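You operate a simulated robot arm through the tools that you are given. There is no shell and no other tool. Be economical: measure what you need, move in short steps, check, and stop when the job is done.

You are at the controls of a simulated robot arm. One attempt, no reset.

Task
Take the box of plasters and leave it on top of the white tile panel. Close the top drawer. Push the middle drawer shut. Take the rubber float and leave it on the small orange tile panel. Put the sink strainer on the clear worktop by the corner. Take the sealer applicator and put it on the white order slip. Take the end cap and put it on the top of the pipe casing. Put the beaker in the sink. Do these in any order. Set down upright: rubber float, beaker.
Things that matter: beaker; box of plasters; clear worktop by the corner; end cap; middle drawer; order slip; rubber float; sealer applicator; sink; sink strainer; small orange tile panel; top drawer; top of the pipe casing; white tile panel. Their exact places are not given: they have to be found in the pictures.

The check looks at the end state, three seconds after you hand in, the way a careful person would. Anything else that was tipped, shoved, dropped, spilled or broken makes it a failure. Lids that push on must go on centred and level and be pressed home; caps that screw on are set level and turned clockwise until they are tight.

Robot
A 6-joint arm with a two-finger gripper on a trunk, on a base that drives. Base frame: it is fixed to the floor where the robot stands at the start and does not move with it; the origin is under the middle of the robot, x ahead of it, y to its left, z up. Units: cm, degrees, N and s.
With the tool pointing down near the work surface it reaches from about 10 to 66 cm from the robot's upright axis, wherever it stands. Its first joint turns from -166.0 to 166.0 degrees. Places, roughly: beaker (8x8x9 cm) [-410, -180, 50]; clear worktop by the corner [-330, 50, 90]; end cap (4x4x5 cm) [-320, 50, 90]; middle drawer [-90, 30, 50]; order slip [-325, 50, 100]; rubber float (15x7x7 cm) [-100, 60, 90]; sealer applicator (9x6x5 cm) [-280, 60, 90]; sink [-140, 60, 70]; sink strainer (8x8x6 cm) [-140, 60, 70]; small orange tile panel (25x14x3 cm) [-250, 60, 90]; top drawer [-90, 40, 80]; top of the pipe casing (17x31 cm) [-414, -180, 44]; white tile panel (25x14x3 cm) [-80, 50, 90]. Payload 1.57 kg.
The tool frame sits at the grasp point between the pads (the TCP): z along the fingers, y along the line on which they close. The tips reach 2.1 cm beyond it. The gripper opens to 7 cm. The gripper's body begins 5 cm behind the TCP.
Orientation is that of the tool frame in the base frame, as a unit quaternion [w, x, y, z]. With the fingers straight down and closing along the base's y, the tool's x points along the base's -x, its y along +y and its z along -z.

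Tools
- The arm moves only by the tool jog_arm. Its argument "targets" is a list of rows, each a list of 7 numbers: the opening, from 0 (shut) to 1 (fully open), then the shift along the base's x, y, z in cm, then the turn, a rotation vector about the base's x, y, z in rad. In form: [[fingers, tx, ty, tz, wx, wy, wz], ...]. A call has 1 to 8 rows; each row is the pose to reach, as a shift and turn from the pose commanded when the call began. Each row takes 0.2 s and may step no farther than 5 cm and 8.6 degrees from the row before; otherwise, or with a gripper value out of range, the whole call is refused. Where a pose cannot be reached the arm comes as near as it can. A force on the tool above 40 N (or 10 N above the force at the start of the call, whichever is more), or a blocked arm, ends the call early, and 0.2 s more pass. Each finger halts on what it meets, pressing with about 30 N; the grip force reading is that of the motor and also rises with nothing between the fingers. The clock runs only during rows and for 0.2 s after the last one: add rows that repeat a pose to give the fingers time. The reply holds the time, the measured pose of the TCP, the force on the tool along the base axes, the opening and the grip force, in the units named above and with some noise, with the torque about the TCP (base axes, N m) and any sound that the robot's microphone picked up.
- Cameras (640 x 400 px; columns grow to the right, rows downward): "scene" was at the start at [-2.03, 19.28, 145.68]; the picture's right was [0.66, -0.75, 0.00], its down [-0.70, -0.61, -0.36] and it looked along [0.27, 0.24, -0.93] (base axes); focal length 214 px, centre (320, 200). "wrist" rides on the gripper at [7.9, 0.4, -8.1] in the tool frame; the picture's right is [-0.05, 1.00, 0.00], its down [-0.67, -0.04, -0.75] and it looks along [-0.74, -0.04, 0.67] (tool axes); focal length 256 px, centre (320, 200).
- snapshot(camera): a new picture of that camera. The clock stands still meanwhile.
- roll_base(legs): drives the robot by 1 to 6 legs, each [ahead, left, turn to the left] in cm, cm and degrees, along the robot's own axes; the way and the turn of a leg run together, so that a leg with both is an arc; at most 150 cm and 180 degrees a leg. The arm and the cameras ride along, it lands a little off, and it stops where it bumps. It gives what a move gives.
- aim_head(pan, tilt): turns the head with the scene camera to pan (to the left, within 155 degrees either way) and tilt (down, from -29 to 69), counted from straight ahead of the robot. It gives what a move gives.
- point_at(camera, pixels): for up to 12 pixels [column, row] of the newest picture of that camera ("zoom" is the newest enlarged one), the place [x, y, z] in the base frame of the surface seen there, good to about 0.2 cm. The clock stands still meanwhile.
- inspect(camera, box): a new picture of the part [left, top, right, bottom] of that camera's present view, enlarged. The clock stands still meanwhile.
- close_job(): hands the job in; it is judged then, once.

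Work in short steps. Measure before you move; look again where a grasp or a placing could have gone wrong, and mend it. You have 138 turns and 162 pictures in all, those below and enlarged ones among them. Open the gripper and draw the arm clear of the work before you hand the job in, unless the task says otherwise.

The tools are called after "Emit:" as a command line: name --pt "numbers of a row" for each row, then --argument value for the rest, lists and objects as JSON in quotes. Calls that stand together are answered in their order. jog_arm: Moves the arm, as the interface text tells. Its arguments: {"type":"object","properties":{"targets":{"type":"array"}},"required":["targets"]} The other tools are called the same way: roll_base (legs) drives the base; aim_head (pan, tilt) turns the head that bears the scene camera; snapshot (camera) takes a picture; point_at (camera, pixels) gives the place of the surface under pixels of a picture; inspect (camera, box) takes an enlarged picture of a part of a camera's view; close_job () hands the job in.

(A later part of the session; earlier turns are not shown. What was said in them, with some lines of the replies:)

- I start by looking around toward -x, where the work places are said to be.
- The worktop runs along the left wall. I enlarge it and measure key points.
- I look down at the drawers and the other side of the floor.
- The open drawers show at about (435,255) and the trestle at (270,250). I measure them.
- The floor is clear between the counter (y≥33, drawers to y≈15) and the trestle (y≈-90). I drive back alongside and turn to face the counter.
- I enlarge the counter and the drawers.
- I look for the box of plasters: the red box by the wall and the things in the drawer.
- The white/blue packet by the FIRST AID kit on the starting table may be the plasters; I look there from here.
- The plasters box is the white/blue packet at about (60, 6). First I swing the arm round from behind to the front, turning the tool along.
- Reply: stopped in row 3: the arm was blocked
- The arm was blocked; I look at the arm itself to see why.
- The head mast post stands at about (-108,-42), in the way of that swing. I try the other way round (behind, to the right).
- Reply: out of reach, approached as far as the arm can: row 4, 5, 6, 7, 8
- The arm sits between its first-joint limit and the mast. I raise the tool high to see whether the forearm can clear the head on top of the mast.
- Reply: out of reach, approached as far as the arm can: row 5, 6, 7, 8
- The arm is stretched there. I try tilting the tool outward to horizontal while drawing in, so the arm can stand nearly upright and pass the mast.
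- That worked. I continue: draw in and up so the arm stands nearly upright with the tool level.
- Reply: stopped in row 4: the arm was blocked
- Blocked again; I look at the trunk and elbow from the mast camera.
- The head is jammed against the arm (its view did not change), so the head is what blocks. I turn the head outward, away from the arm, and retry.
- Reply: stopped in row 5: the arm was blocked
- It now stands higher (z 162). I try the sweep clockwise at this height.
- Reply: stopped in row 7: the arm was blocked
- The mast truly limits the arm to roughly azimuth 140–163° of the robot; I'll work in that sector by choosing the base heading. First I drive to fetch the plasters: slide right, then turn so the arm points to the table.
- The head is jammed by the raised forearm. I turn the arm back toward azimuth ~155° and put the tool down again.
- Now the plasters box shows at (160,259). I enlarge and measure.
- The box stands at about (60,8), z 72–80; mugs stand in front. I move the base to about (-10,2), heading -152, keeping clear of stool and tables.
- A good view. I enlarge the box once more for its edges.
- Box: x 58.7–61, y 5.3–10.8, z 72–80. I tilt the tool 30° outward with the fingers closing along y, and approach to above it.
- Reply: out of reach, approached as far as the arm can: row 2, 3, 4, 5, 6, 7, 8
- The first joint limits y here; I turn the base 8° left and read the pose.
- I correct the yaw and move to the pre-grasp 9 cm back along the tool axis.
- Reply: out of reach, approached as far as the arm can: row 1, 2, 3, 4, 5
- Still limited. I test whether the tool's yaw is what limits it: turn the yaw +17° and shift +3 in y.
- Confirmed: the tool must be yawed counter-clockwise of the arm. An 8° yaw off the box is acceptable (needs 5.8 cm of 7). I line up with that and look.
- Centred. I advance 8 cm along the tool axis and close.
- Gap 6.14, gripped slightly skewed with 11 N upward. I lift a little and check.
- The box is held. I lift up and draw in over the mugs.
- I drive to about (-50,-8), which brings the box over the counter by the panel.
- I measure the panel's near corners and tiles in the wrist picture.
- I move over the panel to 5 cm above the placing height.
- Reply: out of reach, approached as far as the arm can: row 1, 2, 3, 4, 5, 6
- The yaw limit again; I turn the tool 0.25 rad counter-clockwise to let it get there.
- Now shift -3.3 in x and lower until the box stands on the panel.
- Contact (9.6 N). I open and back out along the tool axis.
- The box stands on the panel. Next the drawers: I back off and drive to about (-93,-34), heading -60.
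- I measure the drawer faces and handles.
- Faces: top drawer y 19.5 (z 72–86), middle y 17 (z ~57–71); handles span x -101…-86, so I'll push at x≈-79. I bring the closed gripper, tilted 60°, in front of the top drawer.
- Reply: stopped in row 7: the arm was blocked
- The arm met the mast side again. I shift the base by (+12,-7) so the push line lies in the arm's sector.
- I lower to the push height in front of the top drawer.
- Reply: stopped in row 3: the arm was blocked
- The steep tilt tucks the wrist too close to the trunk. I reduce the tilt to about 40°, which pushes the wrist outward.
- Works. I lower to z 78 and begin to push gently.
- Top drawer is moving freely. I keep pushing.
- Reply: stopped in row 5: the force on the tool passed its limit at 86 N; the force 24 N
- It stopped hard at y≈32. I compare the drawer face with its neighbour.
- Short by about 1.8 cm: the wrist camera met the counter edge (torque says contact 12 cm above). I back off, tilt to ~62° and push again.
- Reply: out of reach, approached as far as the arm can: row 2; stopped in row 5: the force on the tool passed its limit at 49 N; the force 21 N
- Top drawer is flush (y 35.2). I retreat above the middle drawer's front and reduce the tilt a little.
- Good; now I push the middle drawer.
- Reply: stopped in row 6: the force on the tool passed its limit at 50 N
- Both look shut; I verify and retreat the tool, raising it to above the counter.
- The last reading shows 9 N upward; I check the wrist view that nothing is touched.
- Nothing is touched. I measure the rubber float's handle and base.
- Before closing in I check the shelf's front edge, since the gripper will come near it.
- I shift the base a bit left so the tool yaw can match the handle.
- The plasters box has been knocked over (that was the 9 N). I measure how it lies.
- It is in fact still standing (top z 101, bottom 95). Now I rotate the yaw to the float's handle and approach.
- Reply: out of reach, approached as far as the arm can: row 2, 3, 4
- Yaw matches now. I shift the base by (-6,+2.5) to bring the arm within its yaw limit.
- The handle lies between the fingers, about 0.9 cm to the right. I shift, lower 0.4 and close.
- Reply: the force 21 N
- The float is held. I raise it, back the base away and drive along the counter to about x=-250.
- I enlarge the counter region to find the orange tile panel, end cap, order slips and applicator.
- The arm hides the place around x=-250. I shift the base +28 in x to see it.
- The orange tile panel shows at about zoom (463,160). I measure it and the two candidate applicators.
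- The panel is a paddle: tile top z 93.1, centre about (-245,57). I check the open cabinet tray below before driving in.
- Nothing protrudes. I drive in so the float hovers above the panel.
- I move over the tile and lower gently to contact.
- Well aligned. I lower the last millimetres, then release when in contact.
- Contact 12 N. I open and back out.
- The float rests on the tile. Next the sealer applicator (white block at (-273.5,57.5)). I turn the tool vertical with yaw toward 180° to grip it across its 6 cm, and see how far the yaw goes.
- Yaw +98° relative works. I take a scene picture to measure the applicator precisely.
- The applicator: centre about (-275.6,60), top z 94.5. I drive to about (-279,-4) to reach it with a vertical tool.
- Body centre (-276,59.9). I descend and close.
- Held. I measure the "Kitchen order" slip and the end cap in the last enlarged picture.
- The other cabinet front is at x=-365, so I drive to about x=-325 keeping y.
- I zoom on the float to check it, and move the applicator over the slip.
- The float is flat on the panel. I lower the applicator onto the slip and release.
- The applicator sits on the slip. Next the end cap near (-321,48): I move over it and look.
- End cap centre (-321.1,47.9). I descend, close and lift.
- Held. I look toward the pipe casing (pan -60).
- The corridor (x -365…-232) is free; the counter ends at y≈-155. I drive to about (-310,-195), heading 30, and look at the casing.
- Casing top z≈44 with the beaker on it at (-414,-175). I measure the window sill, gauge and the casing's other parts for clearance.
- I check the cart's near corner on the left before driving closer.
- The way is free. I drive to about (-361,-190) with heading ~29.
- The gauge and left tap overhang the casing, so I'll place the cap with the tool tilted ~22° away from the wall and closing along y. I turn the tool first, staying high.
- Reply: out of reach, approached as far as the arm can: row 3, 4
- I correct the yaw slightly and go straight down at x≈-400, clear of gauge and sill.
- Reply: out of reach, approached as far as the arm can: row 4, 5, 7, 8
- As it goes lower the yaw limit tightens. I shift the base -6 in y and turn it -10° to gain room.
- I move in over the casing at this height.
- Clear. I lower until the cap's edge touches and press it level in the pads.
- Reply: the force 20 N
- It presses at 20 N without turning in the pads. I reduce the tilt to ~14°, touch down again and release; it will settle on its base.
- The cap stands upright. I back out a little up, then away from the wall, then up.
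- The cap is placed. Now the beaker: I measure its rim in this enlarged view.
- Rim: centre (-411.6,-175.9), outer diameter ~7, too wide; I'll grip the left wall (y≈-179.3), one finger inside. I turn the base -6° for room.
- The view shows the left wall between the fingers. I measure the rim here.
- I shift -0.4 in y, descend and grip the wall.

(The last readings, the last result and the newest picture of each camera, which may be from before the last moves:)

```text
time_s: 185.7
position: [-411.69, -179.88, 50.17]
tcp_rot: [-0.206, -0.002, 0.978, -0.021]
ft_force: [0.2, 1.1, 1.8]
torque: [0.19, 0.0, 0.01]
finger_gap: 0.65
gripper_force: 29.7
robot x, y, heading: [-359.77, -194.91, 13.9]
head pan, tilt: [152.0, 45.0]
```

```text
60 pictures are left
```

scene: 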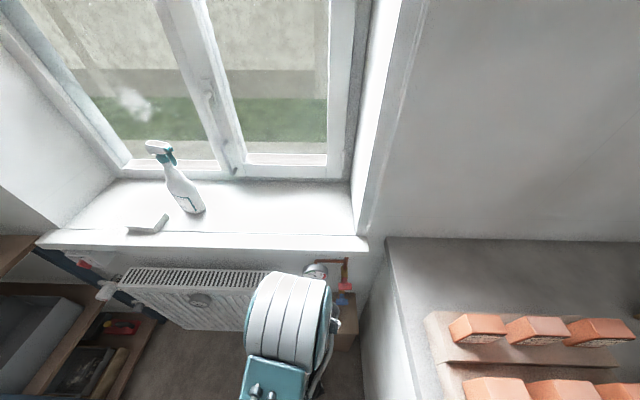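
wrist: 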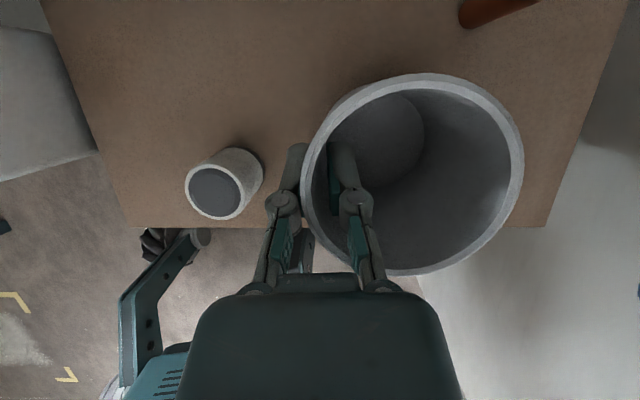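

Gripped (gap 0.65). I lift 2 cm, draw away from the wall, then raise.

Emit:
jog_arm --pt "0 0.3 0 1 0 0 0" --pt "0 0.8 0 2 0 0 0" --pt "0 4 0 3 0 0 0" --pt "0 8 0 4 0 0 0" --pt "0 11.5 0 6 0 0 0" --pt "0 13 0 10 0 0 0" --pt "0 13 0 14.5 0 0 0"

Emit:
snapshot --camera "wrist"

Emit:
inspect --camera "scene" --box '[200, 200, 400, 370]'

```text
time_s: 187.3
position: [-398.34, -179.79, 64.79]
tcp_rot: [-0.205, -0.003, 0.978, -0.022]
ft_force: [1.1, 0.3, -0.3]
torque: [-0.01, -0.04, -0.02]
finger_gap: 0.6
gripper_force: 30.4
robot x, y, heading: [-359.6, -195.12, 13.9]
head pan, tilt: [152.0, 45.0]
```

```text
59 pictures are left
```

wrist: 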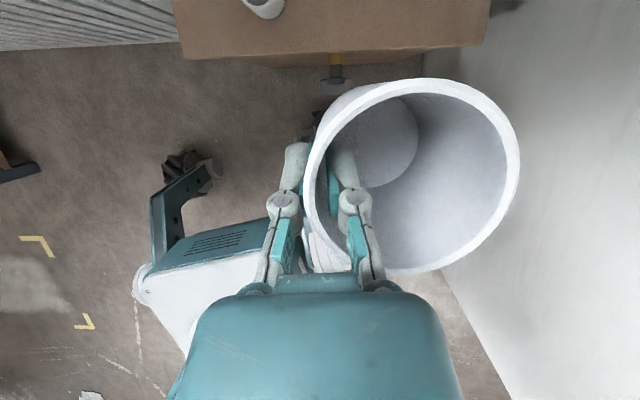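

```text
2.35 times, centred on (300, 285) of scene
```

zoom: 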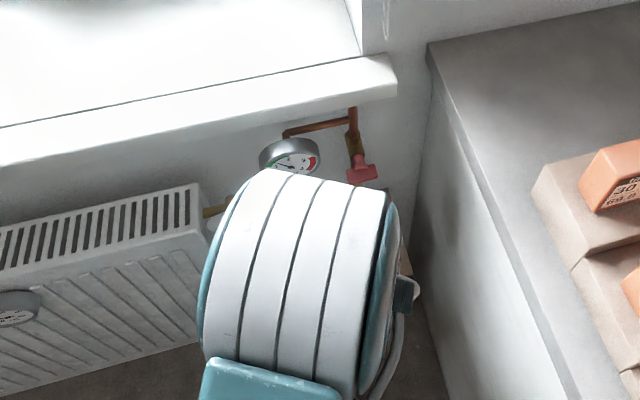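

The beaker hangs well. I raise it high for carrying.

Emit:
jog_arm --pt "0 0 0 4.9 0 0 0" --pt "0 0 0 9.8 0 0 0" --pt "0 0 0 14.7 0 0 0" --pt "0 0 0 19.6 0 0 0" --pt "0 0 0 24.5 0 0 0" --pt "0 0 0 29.4 0 0 0" --pt "0 0 0 34.3 0 0 0" --pt "0 0 0 39.2 0 0 0"

Emit:
jog_arm --pt "0 0 0 4.9 0 0 0" --pt "0 0 0 9 0 0 0"

Emit:
roll_base --legs '[[48.5, -12, 0], [0, 0, -74]]'

```text
time_s: 188.5
position: [-396.31, -182.89, 79.88]
tcp_rot: [-0.127, 0.028, 0.989, -0.075]
ft_force: [0.1, 0.0, -0.8]
torque: [-0.04, 0.02, 0.0]
finger_gap: 0.61
gripper_force: 29.9
robot x, y, heading: [-359.79, -194.96, 13.8]
head pan, tilt: [152.0, 45.0]
stopped in row 5: the arm was blocked; the commanded pose is now the measured one
```

```text
time_s: 189.1
position: [-396.27, -183.0, 88.46]
tcp_rot: [-0.122, 0.026, 0.989, -0.077]
ft_force: [-0.1, 1.0, -0.7]
torque: [-0.01, 0.01, 0.01]
finger_gap: 0.61
gripper_force: 30.3
robot x, y, heading: [-359.82, -195.6, 13.7]
head pan, tilt: [152.0, 45.0]
```

```text
time_s: 195.2
position: [-308.65, -156.72, 88.69]
tcp_rot: [-0.147, 0.609, 0.779, 0.014]
ft_force: [-0.6, -0.3, -0.7]
torque: [-0.03, 0.01, 0.01]
finger_gap: 0.59
gripper_force: 30.1
robot x, y, heading: [-310.16, -195.04, -59.0]
head pan, tilt: [152.0, 45.0]
```

The tool got a bit off in tilt when blocked; I restore the beaker's upright attitude and raise it, moving outward a little.

Emit:
jog_arm --pt "0 0 2 2 0.065 -0.022 0.01" --pt "0 0 4 4 0.13 -0.045 0.02" --pt "0 0 6 7 0.19 -0.067 0.03" --pt "0 0 6 12 0.19 -0.067 0.03" --pt "0 0 6 16.5 0.19 -0.067 0.03" --pt "0 0 6 21 0.19 -0.067 0.03" --pt "0 0 6 25 0.19 -0.067 0.03"

Emit:
roll_base --legs '[[-125, 74, 0]]'

```text
time_s: 196.8
position: [-308.65, -150.74, 113.84]
tcp_rot: [-0.177, 0.579, 0.788, 0.106]
ft_force: [0.1, 0.6, 0.5]
torque: [-0.01, 0.04, 0.01]
finger_gap: 0.59
gripper_force: 29.9
robot x, y, heading: [-309.9, -195.63, -59.0]
head pan, tilt: [152.0, 45.0]
```

```text
time_s: 204.1
position: [-310.08, -2.92, 113.81]
tcp_rot: [-0.178, 0.578, 0.789, 0.106]
ft_force: [-0.9, 0.8, 0.3]
torque: [0.0, 0.05, -0.01]
finger_gap: 0.59
gripper_force: 30.6
robot x, y, heading: [-311.02, -47.62, -58.8]
head pan, tilt: [152.0, 45.0]
```

Emit:
roll_base --legs '[[64.9, 131.4, 0]]'

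Emit:
aim_head --pan 154 --tilt 45

Emit:
snapshot --camera "scene"

```text
time_s: 211.3
position: [-165.31, 7.36, 113.82]
tcp_rot: [-0.177, 0.58, 0.788, 0.108]
ft_force: [-0.6, 0.0, -0.1]
torque: [0.01, 0.04, 0.01]
finger_gap: 0.61
gripper_force: 30.5
robot x, y, heading: [-166.49, -37.32, -59.1]
head pan, tilt: [152.0, 45.0]
```

```text
time_s: 211.9
position: [-165.21, 7.26, 113.94]
tcp_rot: [-0.178, 0.58, 0.788, 0.107]
ft_force: [0.5, 1.1, 0.0]
torque: [-0.01, 0.02, -0.03]
finger_gap: 0.57
gripper_force: 30.1
robot x, y, heading: [-166.01, -37.28, -59.2]
head pan, tilt: [154.0, 45.0]
```

```text
57 pictures are left
```

scene: 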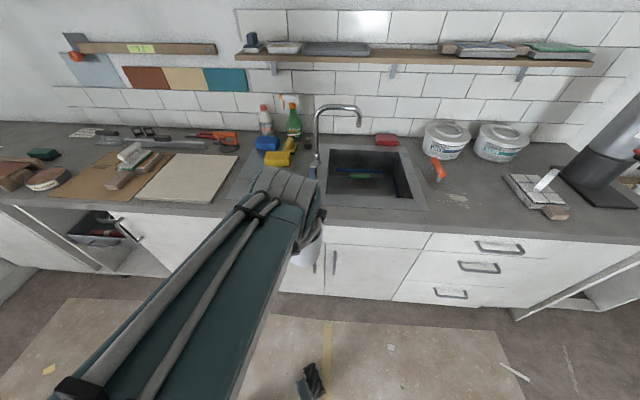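

I enlarge the sink and the plasters box.

Emit:
inspect --camera "scene" --box '[310, 135, 438, 215]'

Emit:
inspect --camera "scene" --box '[490, 155, 602, 235]'

Emit:
point_at --camera "scene" --pixels '[[330, 152], [395, 152], [322, 192], [410, 198], [365, 172], [340, 185], [390, 185], [370, 190], [360, 165], [357, 122], [320, 140], [345, 107]]'

```text
5.00 times, centred on (374, 175) of scene
```

zoom: 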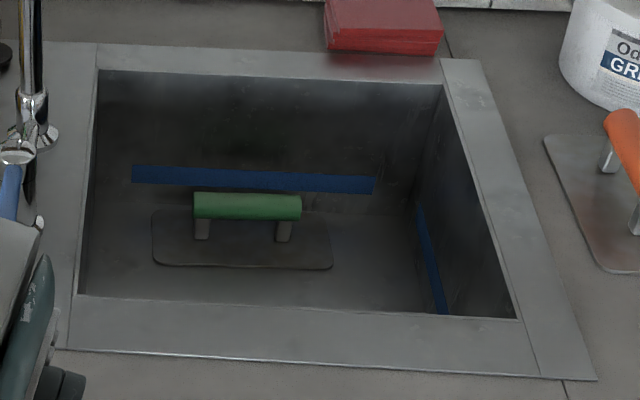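

```text
5.00 times, centred on (546, 195) of scene
```

zoom: 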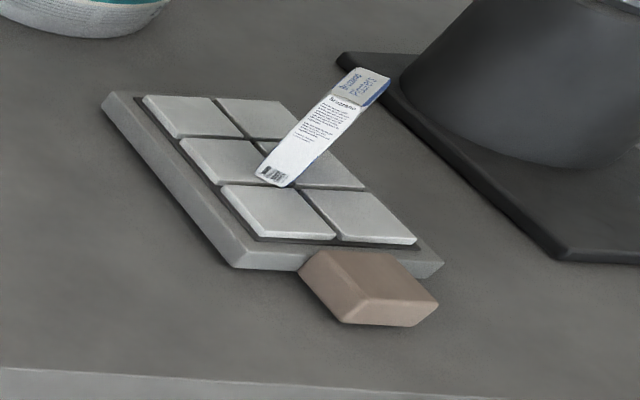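

```text
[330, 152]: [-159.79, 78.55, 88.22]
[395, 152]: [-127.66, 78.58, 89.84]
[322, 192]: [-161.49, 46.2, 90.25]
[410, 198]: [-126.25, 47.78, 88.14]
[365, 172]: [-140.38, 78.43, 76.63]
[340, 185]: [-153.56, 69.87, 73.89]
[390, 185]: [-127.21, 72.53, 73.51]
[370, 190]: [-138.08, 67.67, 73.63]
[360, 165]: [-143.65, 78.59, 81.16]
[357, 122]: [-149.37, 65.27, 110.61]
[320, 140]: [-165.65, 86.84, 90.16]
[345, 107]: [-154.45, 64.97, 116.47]
```

Plasters are upright. The sink: x -160…-126, y 47…78, bottom z 73.7; the strainer isn't in view (near side hidden). I drive to about (-137,-7) and look with the wrist camera.

Emit:
roll_base --legs '[[-10.9, 40.3, 0]]'

Emit:
jog_arm --pt "0 0 4.5 0 0 0 0" --pt "0 0 9 0 0 0 0" --pt "0 0 13.5 0 0 0 0" --pt "0 0 17 0 0 0 0" --pt "0 0 17 0 0 0 0"

Emit:
snapshot --camera "wrist"

```text
time_s: 214.5
position: [-136.4, 37.01, 113.87]
tcp_rot: [-0.177, 0.58, 0.788, 0.108]
ft_force: [-0.1, -0.8, -0.5]
torque: [-0.02, 0.04, 0.01]
finger_gap: 0.59
gripper_force: 30.3
robot x, y, heading: [-137.38, -7.46, -59.4]
head pan, tilt: [154.0, 45.0]
```

```text
time_s: 215.7
position: [-136.22, 54.23, 113.85]
tcp_rot: [-0.176, 0.581, 0.788, 0.107]
ft_force: [-0.3, 0.6, -0.7]
torque: [0.0, 0.02, -0.01]
finger_gap: 0.63
gripper_force: 29.6
robot x, y, heading: [-137.14, -7.71, -59.3]
head pan, tilt: [154.0, 45.0]
```

```text
54 pictures are left
```

wrist: 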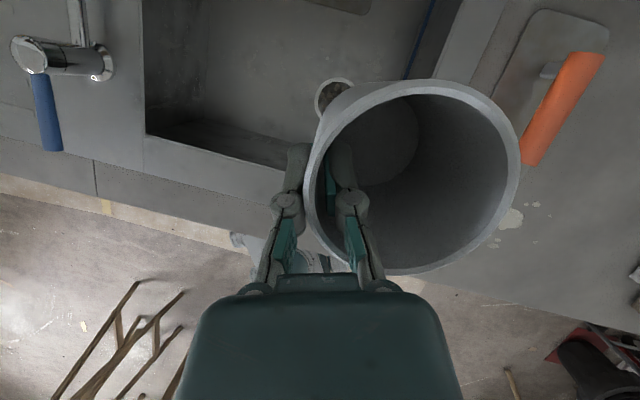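

A round thing shows at (330,95) behind the beaker: perhaps the strainer. I measure it.

Emit:
point_at --camera "wrist" --pixels '[[328, 95], [320, 100], [333, 82], [345, 82], [250, 60], [200, 60], [280, 130], [145, 130], [335, 100], [420, 40]]'

Emit:
inspect --camera "wrist" --box '[270, 50, 400, 150]'

```text
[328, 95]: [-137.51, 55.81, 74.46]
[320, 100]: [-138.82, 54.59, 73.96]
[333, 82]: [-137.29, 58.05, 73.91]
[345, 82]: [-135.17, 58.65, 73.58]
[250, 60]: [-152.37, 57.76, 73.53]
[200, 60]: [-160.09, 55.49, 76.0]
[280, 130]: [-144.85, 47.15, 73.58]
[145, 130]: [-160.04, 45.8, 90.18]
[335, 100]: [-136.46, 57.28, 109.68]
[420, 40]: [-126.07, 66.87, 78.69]
```

```text
4.00 times, centred on (335, 100) of wrist
```

zoom: 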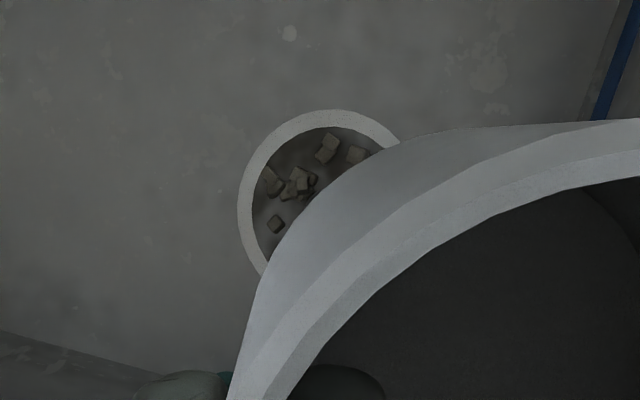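

The strainer sits in the drain at about (-136,56). I'll set the beaker on the left front of the sink floor, around (-150,52.5). I draw back 3.5 cm and shift the base -16 in x.

Emit:
jog_arm --pt "0 0 -3 0 0 0 0" --pt "0 0 -3.5 0 0 0 0"

Emit:
roll_base --legs '[[-8.2, -13.8, 0]]'

Emit:
snapshot --camera "wrist"

Emit:
snapshot --camera "scene"

```text
time_s: 216.3
position: [-135.99, 50.7, 113.72]
tcp_rot: [-0.177, 0.581, 0.788, 0.105]
ft_force: [0.6, 0.4, -1.1]
torque: [-0.02, 0.0, -0.02]
finger_gap: 0.6
gripper_force: 30.0
robot x, y, heading: [-137.06, -7.57, -59.3]
head pan, tilt: [154.0, 45.0]
```

```text
time_s: 217.7
position: [-151.77, 50.85, 113.8]
tcp_rot: [-0.177, 0.581, 0.788, 0.106]
ft_force: [-0.7, -0.7, -0.5]
torque: [-0.04, 0.01, -0.05]
finger_gap: 0.59
gripper_force: 30.0
robot x, y, heading: [-153.13, -7.33, -59.1]
head pan, tilt: [154.0, 45.0]
```

```text
52 pictures are left
```

wrist: 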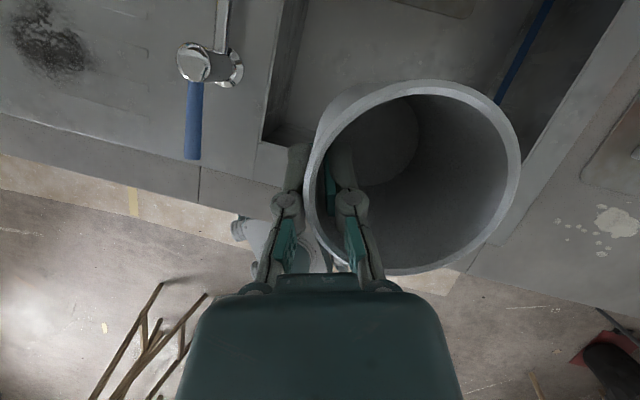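

```text
51 pictures are left
```

scene: 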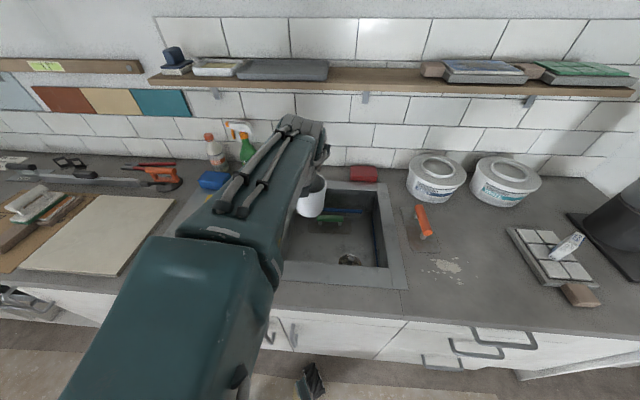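

Emit:
point_at --camera "wrist" --pixels '[[192, 120], [192, 155], [195, 62], [235, 70], [222, 20], [265, 130], [300, 60], [360, 20]]'

Emit:
inspect --camera "scene" --box '[270, 160, 414, 300]'

```text
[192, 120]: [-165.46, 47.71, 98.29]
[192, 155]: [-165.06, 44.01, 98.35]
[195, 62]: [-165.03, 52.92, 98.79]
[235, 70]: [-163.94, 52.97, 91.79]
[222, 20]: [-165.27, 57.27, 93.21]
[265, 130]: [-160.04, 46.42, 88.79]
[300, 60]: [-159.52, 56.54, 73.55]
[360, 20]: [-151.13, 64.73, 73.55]
```

```text
2.86 times, centred on (342, 230) of scene
```

zoom: 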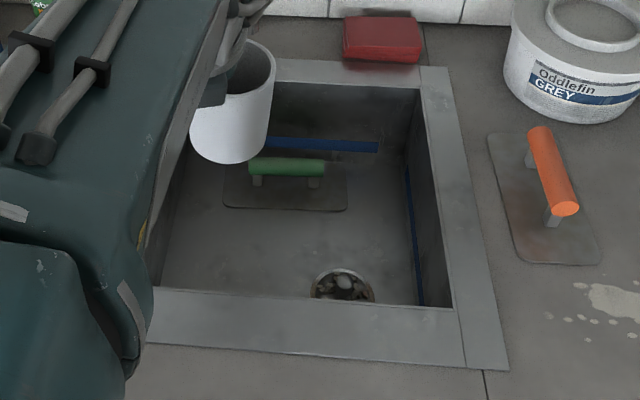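

The way down is clear. I lower the beaker into the sink.

Emit:
jog_arm --pt "0 0.7 0.6 -4.8 0 0 0" --pt "0 1.4 1.1 -9.6 0 0 0" --pt "0 1.4 1.1 -14.4 0 0 0" --pt "0 1.4 1.1 -19.2 0 0 0" --pt "0 1.4 1.1 -24 0 0 0" --pt "0 1.4 1.1 -28.5 0 0 0" --pt "0 1.4 1.1 -31.5 0 0 0"

Emit:
snapshot --camera "wrist"

```text
time_s: 219.1
position: [-150.21, 51.8, 86.44]
tcp_rot: [-0.179, 0.581, 0.786, 0.111]
ft_force: [2.7, -0.2, 5.8]
torque: [-0.35, 0.06, 0.2]
finger_gap: 0.58
gripper_force: 30.0
robot x, y, heading: [-153.29, -7.33, -59.2]
head pan, tilt: [154.0, 45.0]
stopped in row 7: the force on the tool passed its limit at 106 N (the readings are from after the stop); the commanded pose is now the measured one
```

```text
49 pictures are left
```

wrist: 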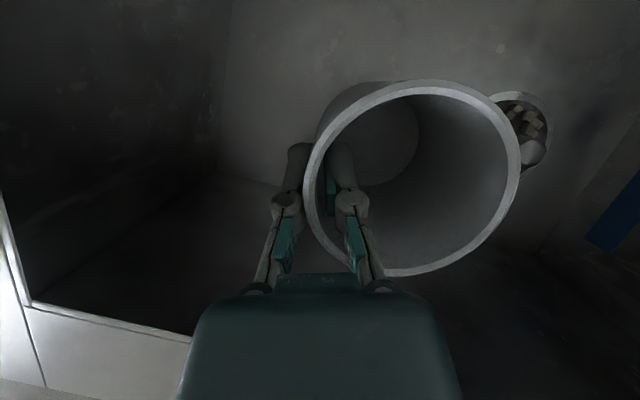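

The gripper's body met the front rim of the sink. I measure the trowel's near edge to see how far forward I can go.

Emit:
point_at --camera "zoom" --pixels '[[285, 209], [228, 205], [344, 209], [285, 195], [342, 270], [342, 285], [315, 285], [373, 288], [345, 278], [330, 298]]'

Emit:
jog_arm --pt "0 0 0.5 1.5 0 0 0" --pt "0 0 0.5 1.5 0 0 0"

```text
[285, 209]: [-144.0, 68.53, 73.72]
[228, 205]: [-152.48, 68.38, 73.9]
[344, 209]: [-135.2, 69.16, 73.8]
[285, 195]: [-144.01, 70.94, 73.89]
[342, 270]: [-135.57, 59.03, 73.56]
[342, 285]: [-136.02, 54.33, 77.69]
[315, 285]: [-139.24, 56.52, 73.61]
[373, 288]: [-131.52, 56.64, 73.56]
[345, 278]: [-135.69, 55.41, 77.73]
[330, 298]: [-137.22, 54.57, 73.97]
```

```text
time_s: 219.7
position: [-150.51, 52.35, 87.77]
tcp_rot: [-0.18, 0.58, 0.787, 0.109]
ft_force: [-0.3, -0.2, 0.4]
torque: [-0.02, -0.02, -0.01]
finger_gap: 0.61
gripper_force: 30.1
robot x, y, heading: [-153.02, -7.48, -59.1]
head pan, tilt: [154.0, 45.0]
```

Room until y 68. I go forward 4.5 cm, then down, slowing near the floor.

Emit:
jog_arm --pt "0 0 2.3 0 0 0 0" --pt "0 0 4.6 0 0 0 0" --pt "0 0 4.6 -3 0 0 0" --pt "0 0 4.6 -5.5 0 0 0" --pt "0 0 4.6 -6.7 0 0 0" --pt "0 0 4.6 -7.2 0 0 0"

Emit:
snapshot --camera "wrist"

```text
time_s: 221.1
position: [-150.39, 56.86, 80.59]
tcp_rot: [-0.181, 0.58, 0.787, 0.11]
ft_force: [-0.1, 0.2, -0.4]
torque: [0.0, -0.01, 0.0]
finger_gap: 0.61
gripper_force: 29.8
robot x, y, heading: [-152.92, -7.35, -59.2]
head pan, tilt: [154.0, 45.0]
```

```text
48 pictures are left
```

wrist: 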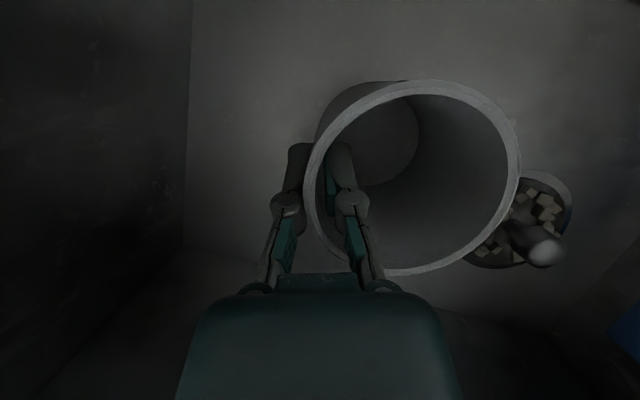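

Still free; I lower in small steps until contact.

Emit:
jog_arm --pt "0 0 0 -0.3 0 0 0" --pt "0 0 0 -0.6 0 0 0" --pt "0 0 0 -0.8 0 0 0"

```text
time_s: 221.9
position: [-150.67, 56.88, 80.01]
tcp_rot: [-0.181, 0.579, 0.787, 0.112]
ft_force: [-7.5, 0.0, 22.2]
torque: [-0.12, -0.72, -0.07]
finger_gap: 0.59
gripper_force: 30.7
robot x, y, heading: [-153.33, -7.53, -59.1]
head pan, tilt: [154.0, 45.0]
```

Contact. I ease off 0.2 cm, open to 3 cm and rise vertically.

Emit:
jog_arm --pt "0 0 0 0.25 0 0 0" --pt "0.45 0 0 0.25 0 0 0" --pt "0.45 0 0 0.25 0 0 0" --pt "0.45 0 0 3 0 0 0" --pt "0.45 0 0 6 0 0 0" --pt "0.45 0 0 9 0 0 0"

Emit:
snapshot --camera "wrist"

```text
time_s: 223.3
position: [-150.47, 56.79, 88.73]
tcp_rot: [-0.179, 0.58, 0.787, 0.109]
ft_force: [0.3, 0.0, 0.9]
torque: [-0.01, 0.02, -0.01]
finger_gap: 3.17
gripper_force: 0.1
robot x, y, heading: [-153.22, -7.63, -59.3]
head pan, tilt: [154.0, 45.0]
```

```text
47 pictures are left
```

wrist: 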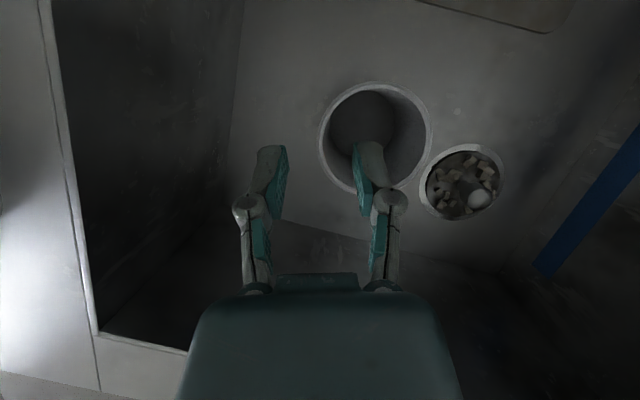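

The beaker stands on the sink floor. I measure the strainer's knob and rim.

Emit:
inspect --camera "wrist" --box '[410, 130, 520, 230]'

Emit:
point_at --camera "wrist" --pixels '[[478, 199], [422, 185], [503, 170], [465, 147], [455, 215], [450, 175], [470, 190], [321, 140], [431, 140]]'

```text
4.00 times, centred on (465, 180) of wrist
```

zoom: 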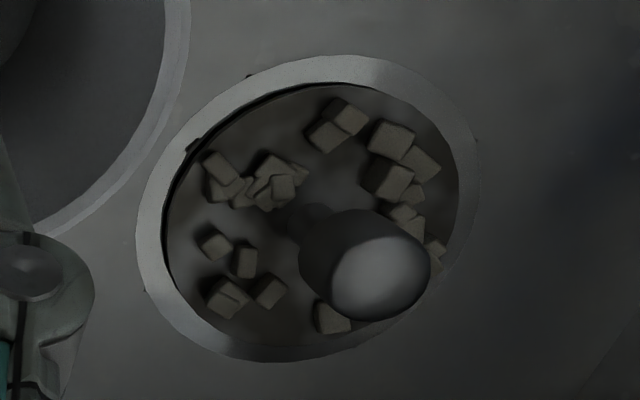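

```text
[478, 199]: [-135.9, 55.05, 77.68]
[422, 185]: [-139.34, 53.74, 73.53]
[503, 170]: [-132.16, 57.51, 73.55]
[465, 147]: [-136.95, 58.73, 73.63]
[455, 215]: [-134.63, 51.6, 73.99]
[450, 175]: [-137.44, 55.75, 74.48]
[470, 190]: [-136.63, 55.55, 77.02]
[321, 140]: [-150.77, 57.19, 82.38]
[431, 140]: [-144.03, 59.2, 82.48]
```

Knob top at (-135.9,55.1,77.7). I rise while drawing back from the faucet and turn the tool vertical, then shift the base +17 in x.

Emit:
jog_arm --pt "0.45 0 0 3 0 0 0" --pt "0.45 0 -3 5.5 0 0 0" --pt "0.45 0 -6 9 0 0 0" --pt "0.45 0 -6 10 -0.131 -0.052 0" --pt "0.45 0 -6 11 -0.262 -0.104 0" --pt "0.45 0 -6 11 -0.392 -0.155 0"

Emit:
roll_base --legs '[[8.8, 14.7, 0]]'

```text
time_s: 224.7
position: [-150.44, 50.83, 99.9]
tcp_rot: [-0.003, 0.593, 0.805, -0.003]
ft_force: [-0.1, -0.2, -0.4]
torque: [0.02, 0.0, -0.02]
finger_gap: 3.13
gripper_force: 0.0
robot x, y, heading: [-153.33, -7.63, -59.2]
head pan, tilt: [154.0, 45.0]
```

```text
time_s: 226.2
position: [-133.56, 50.97, 99.85]
tcp_rot: [-0.002, 0.593, 0.805, -0.002]
ft_force: [0.1, -0.2, -0.3]
torque: [-0.03, 0.01, 0.0]
finger_gap: 3.16
gripper_force: 0.0
robot x, y, heading: [-136.39, -7.3, -59.1]
head pan, tilt: [154.0, 45.0]
```

Emit:
jog_arm --pt "0.45 -1.2 2 -4 0 0 0" --pt "0.45 -2.3 4.1 -8 0 0 0" --pt "0.45 -2.3 4.1 -12 0 0 0" --pt "0.45 -2.3 4.1 -16 0 0 0" --pt "0.45 -2.3 4.1 -16 0 0 0"

Emit:
snapshot --camera "wrist"

```text
time_s: 227.4
position: [-135.96, 54.97, 83.86]
tcp_rot: [-0.003, 0.593, 0.805, -0.001]
ft_force: [0.2, -0.3, 1.0]
torque: [-0.01, 0.0, -0.01]
finger_gap: 3.16
gripper_force: 0.1
robot x, y, heading: [-136.42, -7.29, -59.3]
head pan, tilt: [154.0, 45.0]
```

```text
45 pictures are left
```

wrist: 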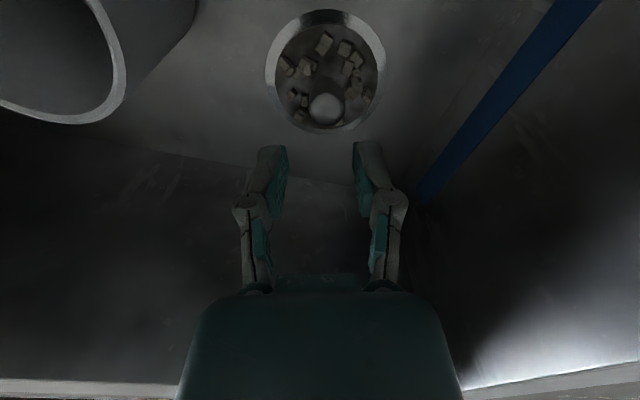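

Emit:
point_at --camera "wrist" --pixels '[[326, 108], [315, 108], [338, 108], [326, 98], [326, 118], [270, 70], [382, 70], [325, 14], [325, 128], [345, 90]]'

Emit:
inspect --camera "wrist" --box '[260, 0, 400, 140]'

```text
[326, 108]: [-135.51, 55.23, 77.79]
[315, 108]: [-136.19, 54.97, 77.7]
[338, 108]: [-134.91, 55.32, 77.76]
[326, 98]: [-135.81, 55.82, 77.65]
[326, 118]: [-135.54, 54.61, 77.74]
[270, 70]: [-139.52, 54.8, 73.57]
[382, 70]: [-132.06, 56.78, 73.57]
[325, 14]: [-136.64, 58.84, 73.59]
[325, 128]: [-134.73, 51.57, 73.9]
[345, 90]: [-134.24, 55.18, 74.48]
```

```text
2.86 times, centred on (330, 70) of wrist
```

zoom: 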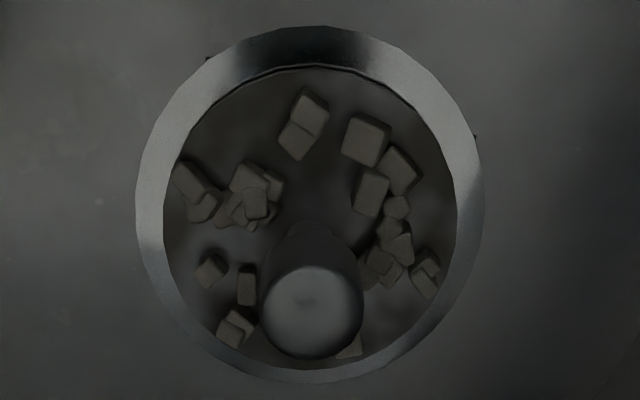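

Knob centre (-135.6,55.2). I descend to z 77.2 and close on the knob.

Emit:
jog_arm --pt "0.45 0.35 0.2 -3.5 0 0 0" --pt "0.45 0.35 0.2 -6.6 0 0 0" --pt "0.45 0.35 0.2 -6.6 0 0 0" --pt "0 0.35 0.2 -6.6 0 0 0" --pt "0 0.35 0.2 -6.6 0 0 0"

Emit:
jog_arm --pt "0 0 0 1 0 0 0" --pt "0 0 0 2.5 0 0 0" --pt "0 0 0 5 0 0 0" --pt "0 0 0 8 0 0 0"

Emit:
snapshot --camera "wrist"

```text
time_s: 228.6
position: [-135.46, 55.25, 77.27]
tcp_rot: [-0.003, 0.594, 0.805, -0.001]
ft_force: [0.2, 0.5, 2.6]
torque: [0.06, -0.01, -0.03]
finger_gap: 2.11
gripper_force: 30.4
robot x, y, heading: [-136.32, -7.65, -59.2]
head pan, tilt: [154.0, 45.0]
```

```text
time_s: 229.6
position: [-135.46, 55.45, 85.3]
tcp_rot: [-0.002, 0.593, 0.805, -0.002]
ft_force: [0.4, 0.6, -1.8]
torque: [-0.01, 0.02, 0.0]
finger_gap: 2.09
gripper_force: 29.9
robot x, y, heading: [-136.14, -7.61, -59.1]
head pan, tilt: [154.0, 45.0]
```

```text
43 pictures are left
```

wrist: 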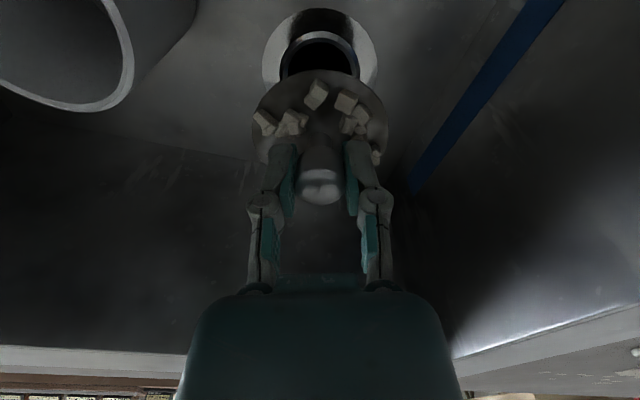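

The strainer lifts level with its crumbs. I raise it gently.

Emit:
jog_arm --pt "0 0 0 2 0 0 0" --pt "0 0 0 5 0 0 0" --pt "0 0 0 8 0 0 0" --pt "0 0 0 11 0 0 0" --pt "0 0 0 14 0 0 0" --pt "0 0 0 17 0 0 0" --pt "0 0 0 20 0 0 0" --pt "0 0 0 22 0 0 0"

Emit:
jog_arm --pt "0 0 -2 1 0 0 0" --pt "0 0 -4.5 2 0 0 0" --pt "0 0 -7 3 0 0 0" --pt "0 0 -9 3 0 0 0" --pt "0 0 -10 3 0 0 0"

Emit:
snapshot --camera "wrist"

```text
time_s: 231.4
position: [-135.32, 55.43, 107.26]
tcp_rot: [-0.003, 0.593, 0.805, -0.001]
ft_force: [0.8, -0.6, -0.6]
torque: [0.0, 0.03, 0.0]
finger_gap: 2.11
gripper_force: 29.9
robot x, y, heading: [-136.03, -7.51, -59.3]
head pan, tilt: [154.0, 45.0]
```

```text
time_s: 232.6
position: [-135.38, 45.31, 110.12]
tcp_rot: [-0.002, 0.594, 0.804, -0.001]
ft_force: [-0.4, -0.1, -0.3]
torque: [-0.01, 0.0, -0.01]
finger_gap: 2.1
gripper_force: 30.6
robot x, y, heading: [-135.8, -7.75, -59.3]
head pan, tilt: [154.0, 45.0]
```

```text
42 pictures are left
```

wrist: 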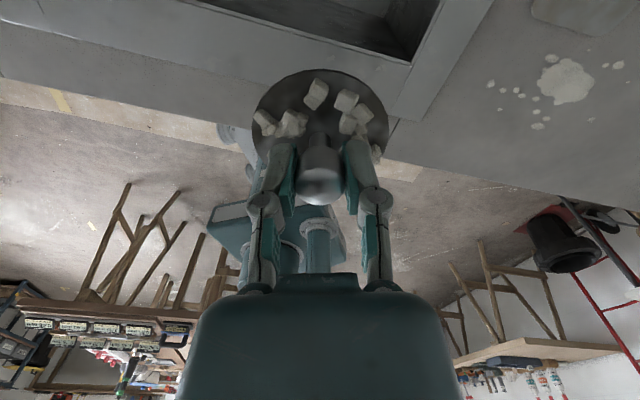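

All crumbs are aboard. I drive back from the counter and along to the corner (x≈-326).

Emit:
roll_base --legs '[[12, -7.1, 0], [-48.5, -81.7, 0], [-48.5, -81.7, 0]]'

Emit:
snapshot --camera "wrist"

Emit:
snapshot --camera "scene"

```text
time_s: 243.2
position: [-327.14, 30.33, 110.24]
tcp_rot: [-0.003, 0.595, 0.804, -0.002]
ft_force: [-0.3, -0.6, 0.0]
torque: [-0.03, 0.01, -0.03]
finger_gap: 2.09
gripper_force: 30.1
robot x, y, heading: [-328.32, -22.59, -59.3]
head pan, tilt: [154.0, 45.0]
```

```text
41 pictures are left
```

wrist: 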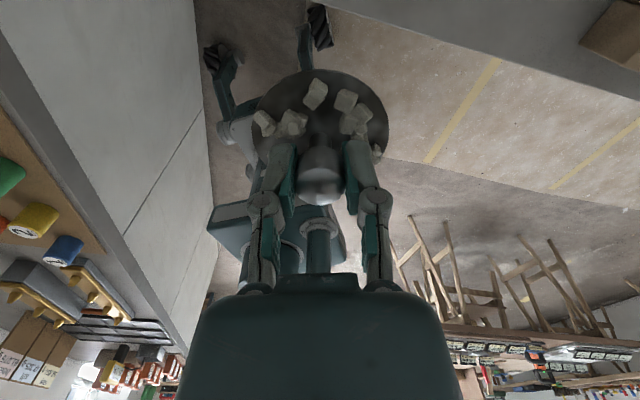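

```text
40 pictures are left
```

scene: 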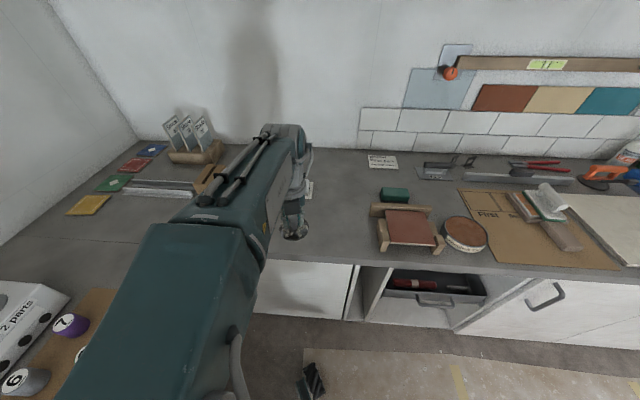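

Crumbs intact. I move in 8 cm toward the counter, then extend to about (-331,46.5) and look.

Emit:
roll_base --legs '[[-6.9, 4.1, 0]]'

Emit:
jog_arm --pt "0 -1 2 0 0 0 0" --pt "0 -2 4 -1 0 0 0" --pt "0 -3 6 -3 0 0 0" --pt "0 -3.8 8 -5 0 0 0" --pt "0 -3.8 8 -6 0 0 0"

Emit:
snapshot --camera "wrist"

Emit:
inspect --camera "scene" --box '[150, 100, 390, 300]'

```text
time_s: 244.2
position: [-328.61, 37.59, 110.37]
tcp_rot: [-0.001, 0.595, 0.804, 0.003]
ft_force: [-0.2, 0.0, -0.5]
torque: [-0.01, -0.01, 0.02]
finger_gap: 2.1
gripper_force: 30.7
robot x, y, heading: [-328.49, -14.37, -59.7]
head pan, tilt: [154.0, 45.0]
```

```text
time_s: 245.4
position: [-331.87, 45.92, 104.33]
tcp_rot: [-0.002, 0.595, 0.804, 0.0]
ft_force: [-0.1, 0.6, -0.5]
torque: [0.02, -0.01, 0.01]
finger_gap: 2.12
gripper_force: 30.3
robot x, y, heading: [-328.49, -14.78, -59.3]
head pan, tilt: [154.0, 45.0]
```

```text
39 pictures are left
```

wrist: 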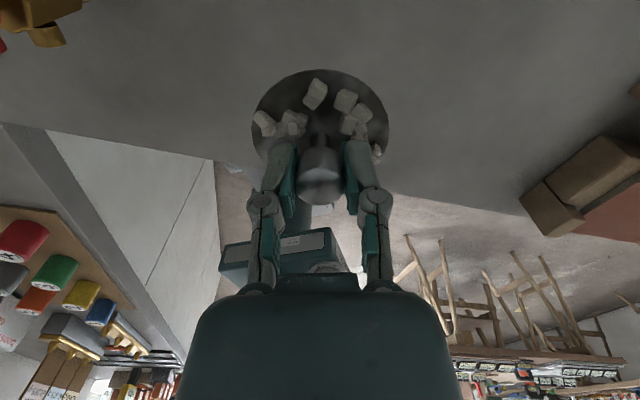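

```text
2.00 times, centred on (270, 200) of scene
```

zoom: 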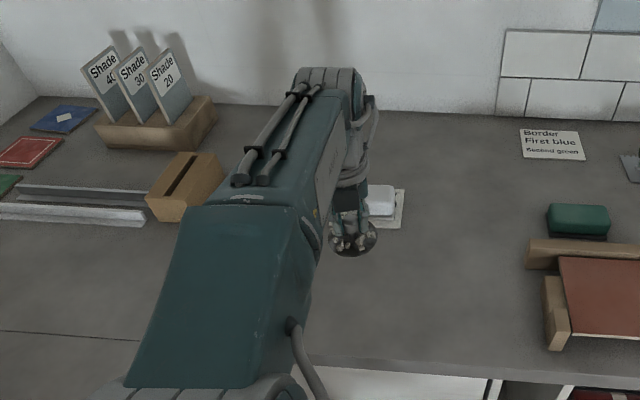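

The place is clear. I lower toward contact.

Emit:
jog_arm --pt "0 0 0.3 -2.5 0 0 0" --pt "0 0 0.3 -5 0 0 0" --pt "0 0 0.3 -7 0 0 0" --pt "0 0 0.3 -8 0 0 0" --pt "0 0 0.3 -8.4 0 0 0" --pt "0 0 0.3 -8.8 0 0 0"

```text
time_s: 246.8
position: [-331.61, 46.16, 95.45]
tcp_rot: [-0.003, 0.595, 0.804, -0.002]
ft_force: [0.2, 0.0, -0.2]
torque: [-0.01, 0.02, -0.01]
finger_gap: 2.09
gripper_force: 30.9
robot x, y, heading: [-328.28, -14.94, -59.5]
head pan, tilt: [154.0, 45.0]
```

Emit:
jog_arm --pt "0 0 0 -0.3 0 0 0" --pt "0 0 0 -0.6 0 0 0" --pt "0 0 0 -0.8 0 0 0"

```text
time_s: 247.6
position: [-331.67, 46.24, 94.81]
tcp_rot: [-0.002, 0.595, 0.804, 0.0]
ft_force: [1.6, -1.9, 7.9]
torque: [-0.24, -0.07, 0.01]
finger_gap: 2.13
gripper_force: 30.3
robot x, y, heading: [-328.91, -14.76, -59.6]
head pan, tilt: [154.0, 45.0]
5 turns are left
```

Contact 8 N. I open partly and rise straight up.

Emit:
jog_arm --pt "0.45 0 0 0 0 0 0" --pt "0.45 0 0 0 0 0 0" --pt "0.45 0 0 2.5 0 0 0" --pt "0.45 0 0 6 0 0 0" --pt "0.6 0 0 10 0 0 0" --pt "1 0 -2 14 0 0 0" --pt "1 0 -4 18 0 0 0"

Emit:
snapshot --camera "wrist"

```text
time_s: 249.2
position: [-331.88, 42.07, 112.48]
tcp_rot: [-0.003, 0.595, 0.804, -0.001]
ft_force: [-0.7, 0.5, -0.6]
torque: [-0.04, -0.02, 0.01]
finger_gap: 7.0
gripper_force: 0.1
robot x, y, heading: [-328.43, -14.65, -59.5]
head pan, tilt: [154.0, 45.0]
```

```text
37 pictures are left
4 turns are left
```

wrist: 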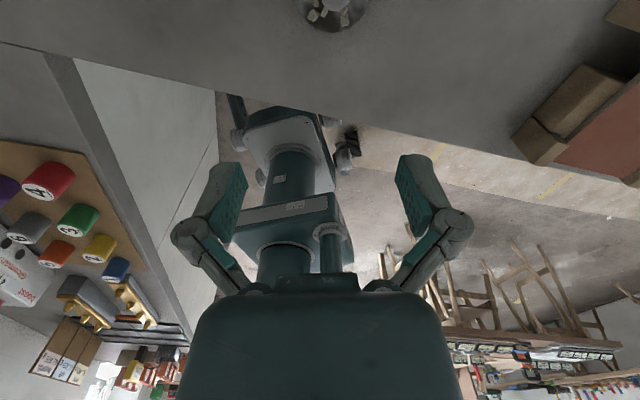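

The strainer stands at (335,10) with its crumbs. I back the base away so the arm is clear of the work, and take a last look.

Emit:
roll_base --legs '[[20, -11.5, 0]]'

Emit:
snapshot --camera "scene"

```text
time_s: 250.9
position: [-330.83, 19.89, 112.4]
tcp_rot: [-0.003, 0.595, 0.803, -0.003]
ft_force: [1.6, 0.3, -0.5]
torque: [0.01, 0.06, -0.01]
finger_gap: 6.99
gripper_force: 0.0
robot x, y, heading: [-327.92, -37.36, -59.8]
head pan, tilt: [154.0, 45.0]
```

```text
36 pictures are left
3 turns are left
```

scene: 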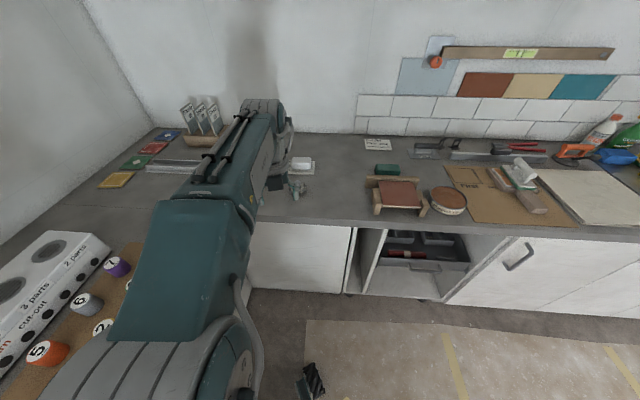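

The applicator is on the slip, the float is on the panel, and the arm is open and clear of the work. I hand in.

Emit:
close_job

```text
The job is handed in.
```

I did all eight tasks and handed the job in. The result of the check is not known to me.

- **Box of plasters:** standing on the white tile panel, seen upright in a later picture.
- **Top and middle drawers:** both pushed shut, with their faces measured flush with the neighbouring front.
- **Rubber float:** upright on the small orange tile panel, lying flat on its rubber side.
- **Sealer applicator:** on the white "Kitchen order" slip. There were two similar blocks and I took the white one, judging by place and height.
- **End cap:** standing on top of the pipe casing, on the front edge side.
- **Beaker:** upright on the sink floor, left of the drain.
- **Sink strainer:** on the worktop by the corner at about (-332, 46). Its crumbs appeared to be still on it.

Two bumps happened on the way. The wrist camera hit the counter edge while I was pushing the top drawer, at 86 N. Something on the tool, probably the gripper body, hit the front rim of the sink with the beaker in hand, at 106 N. I saw nothing moved or broken after either.
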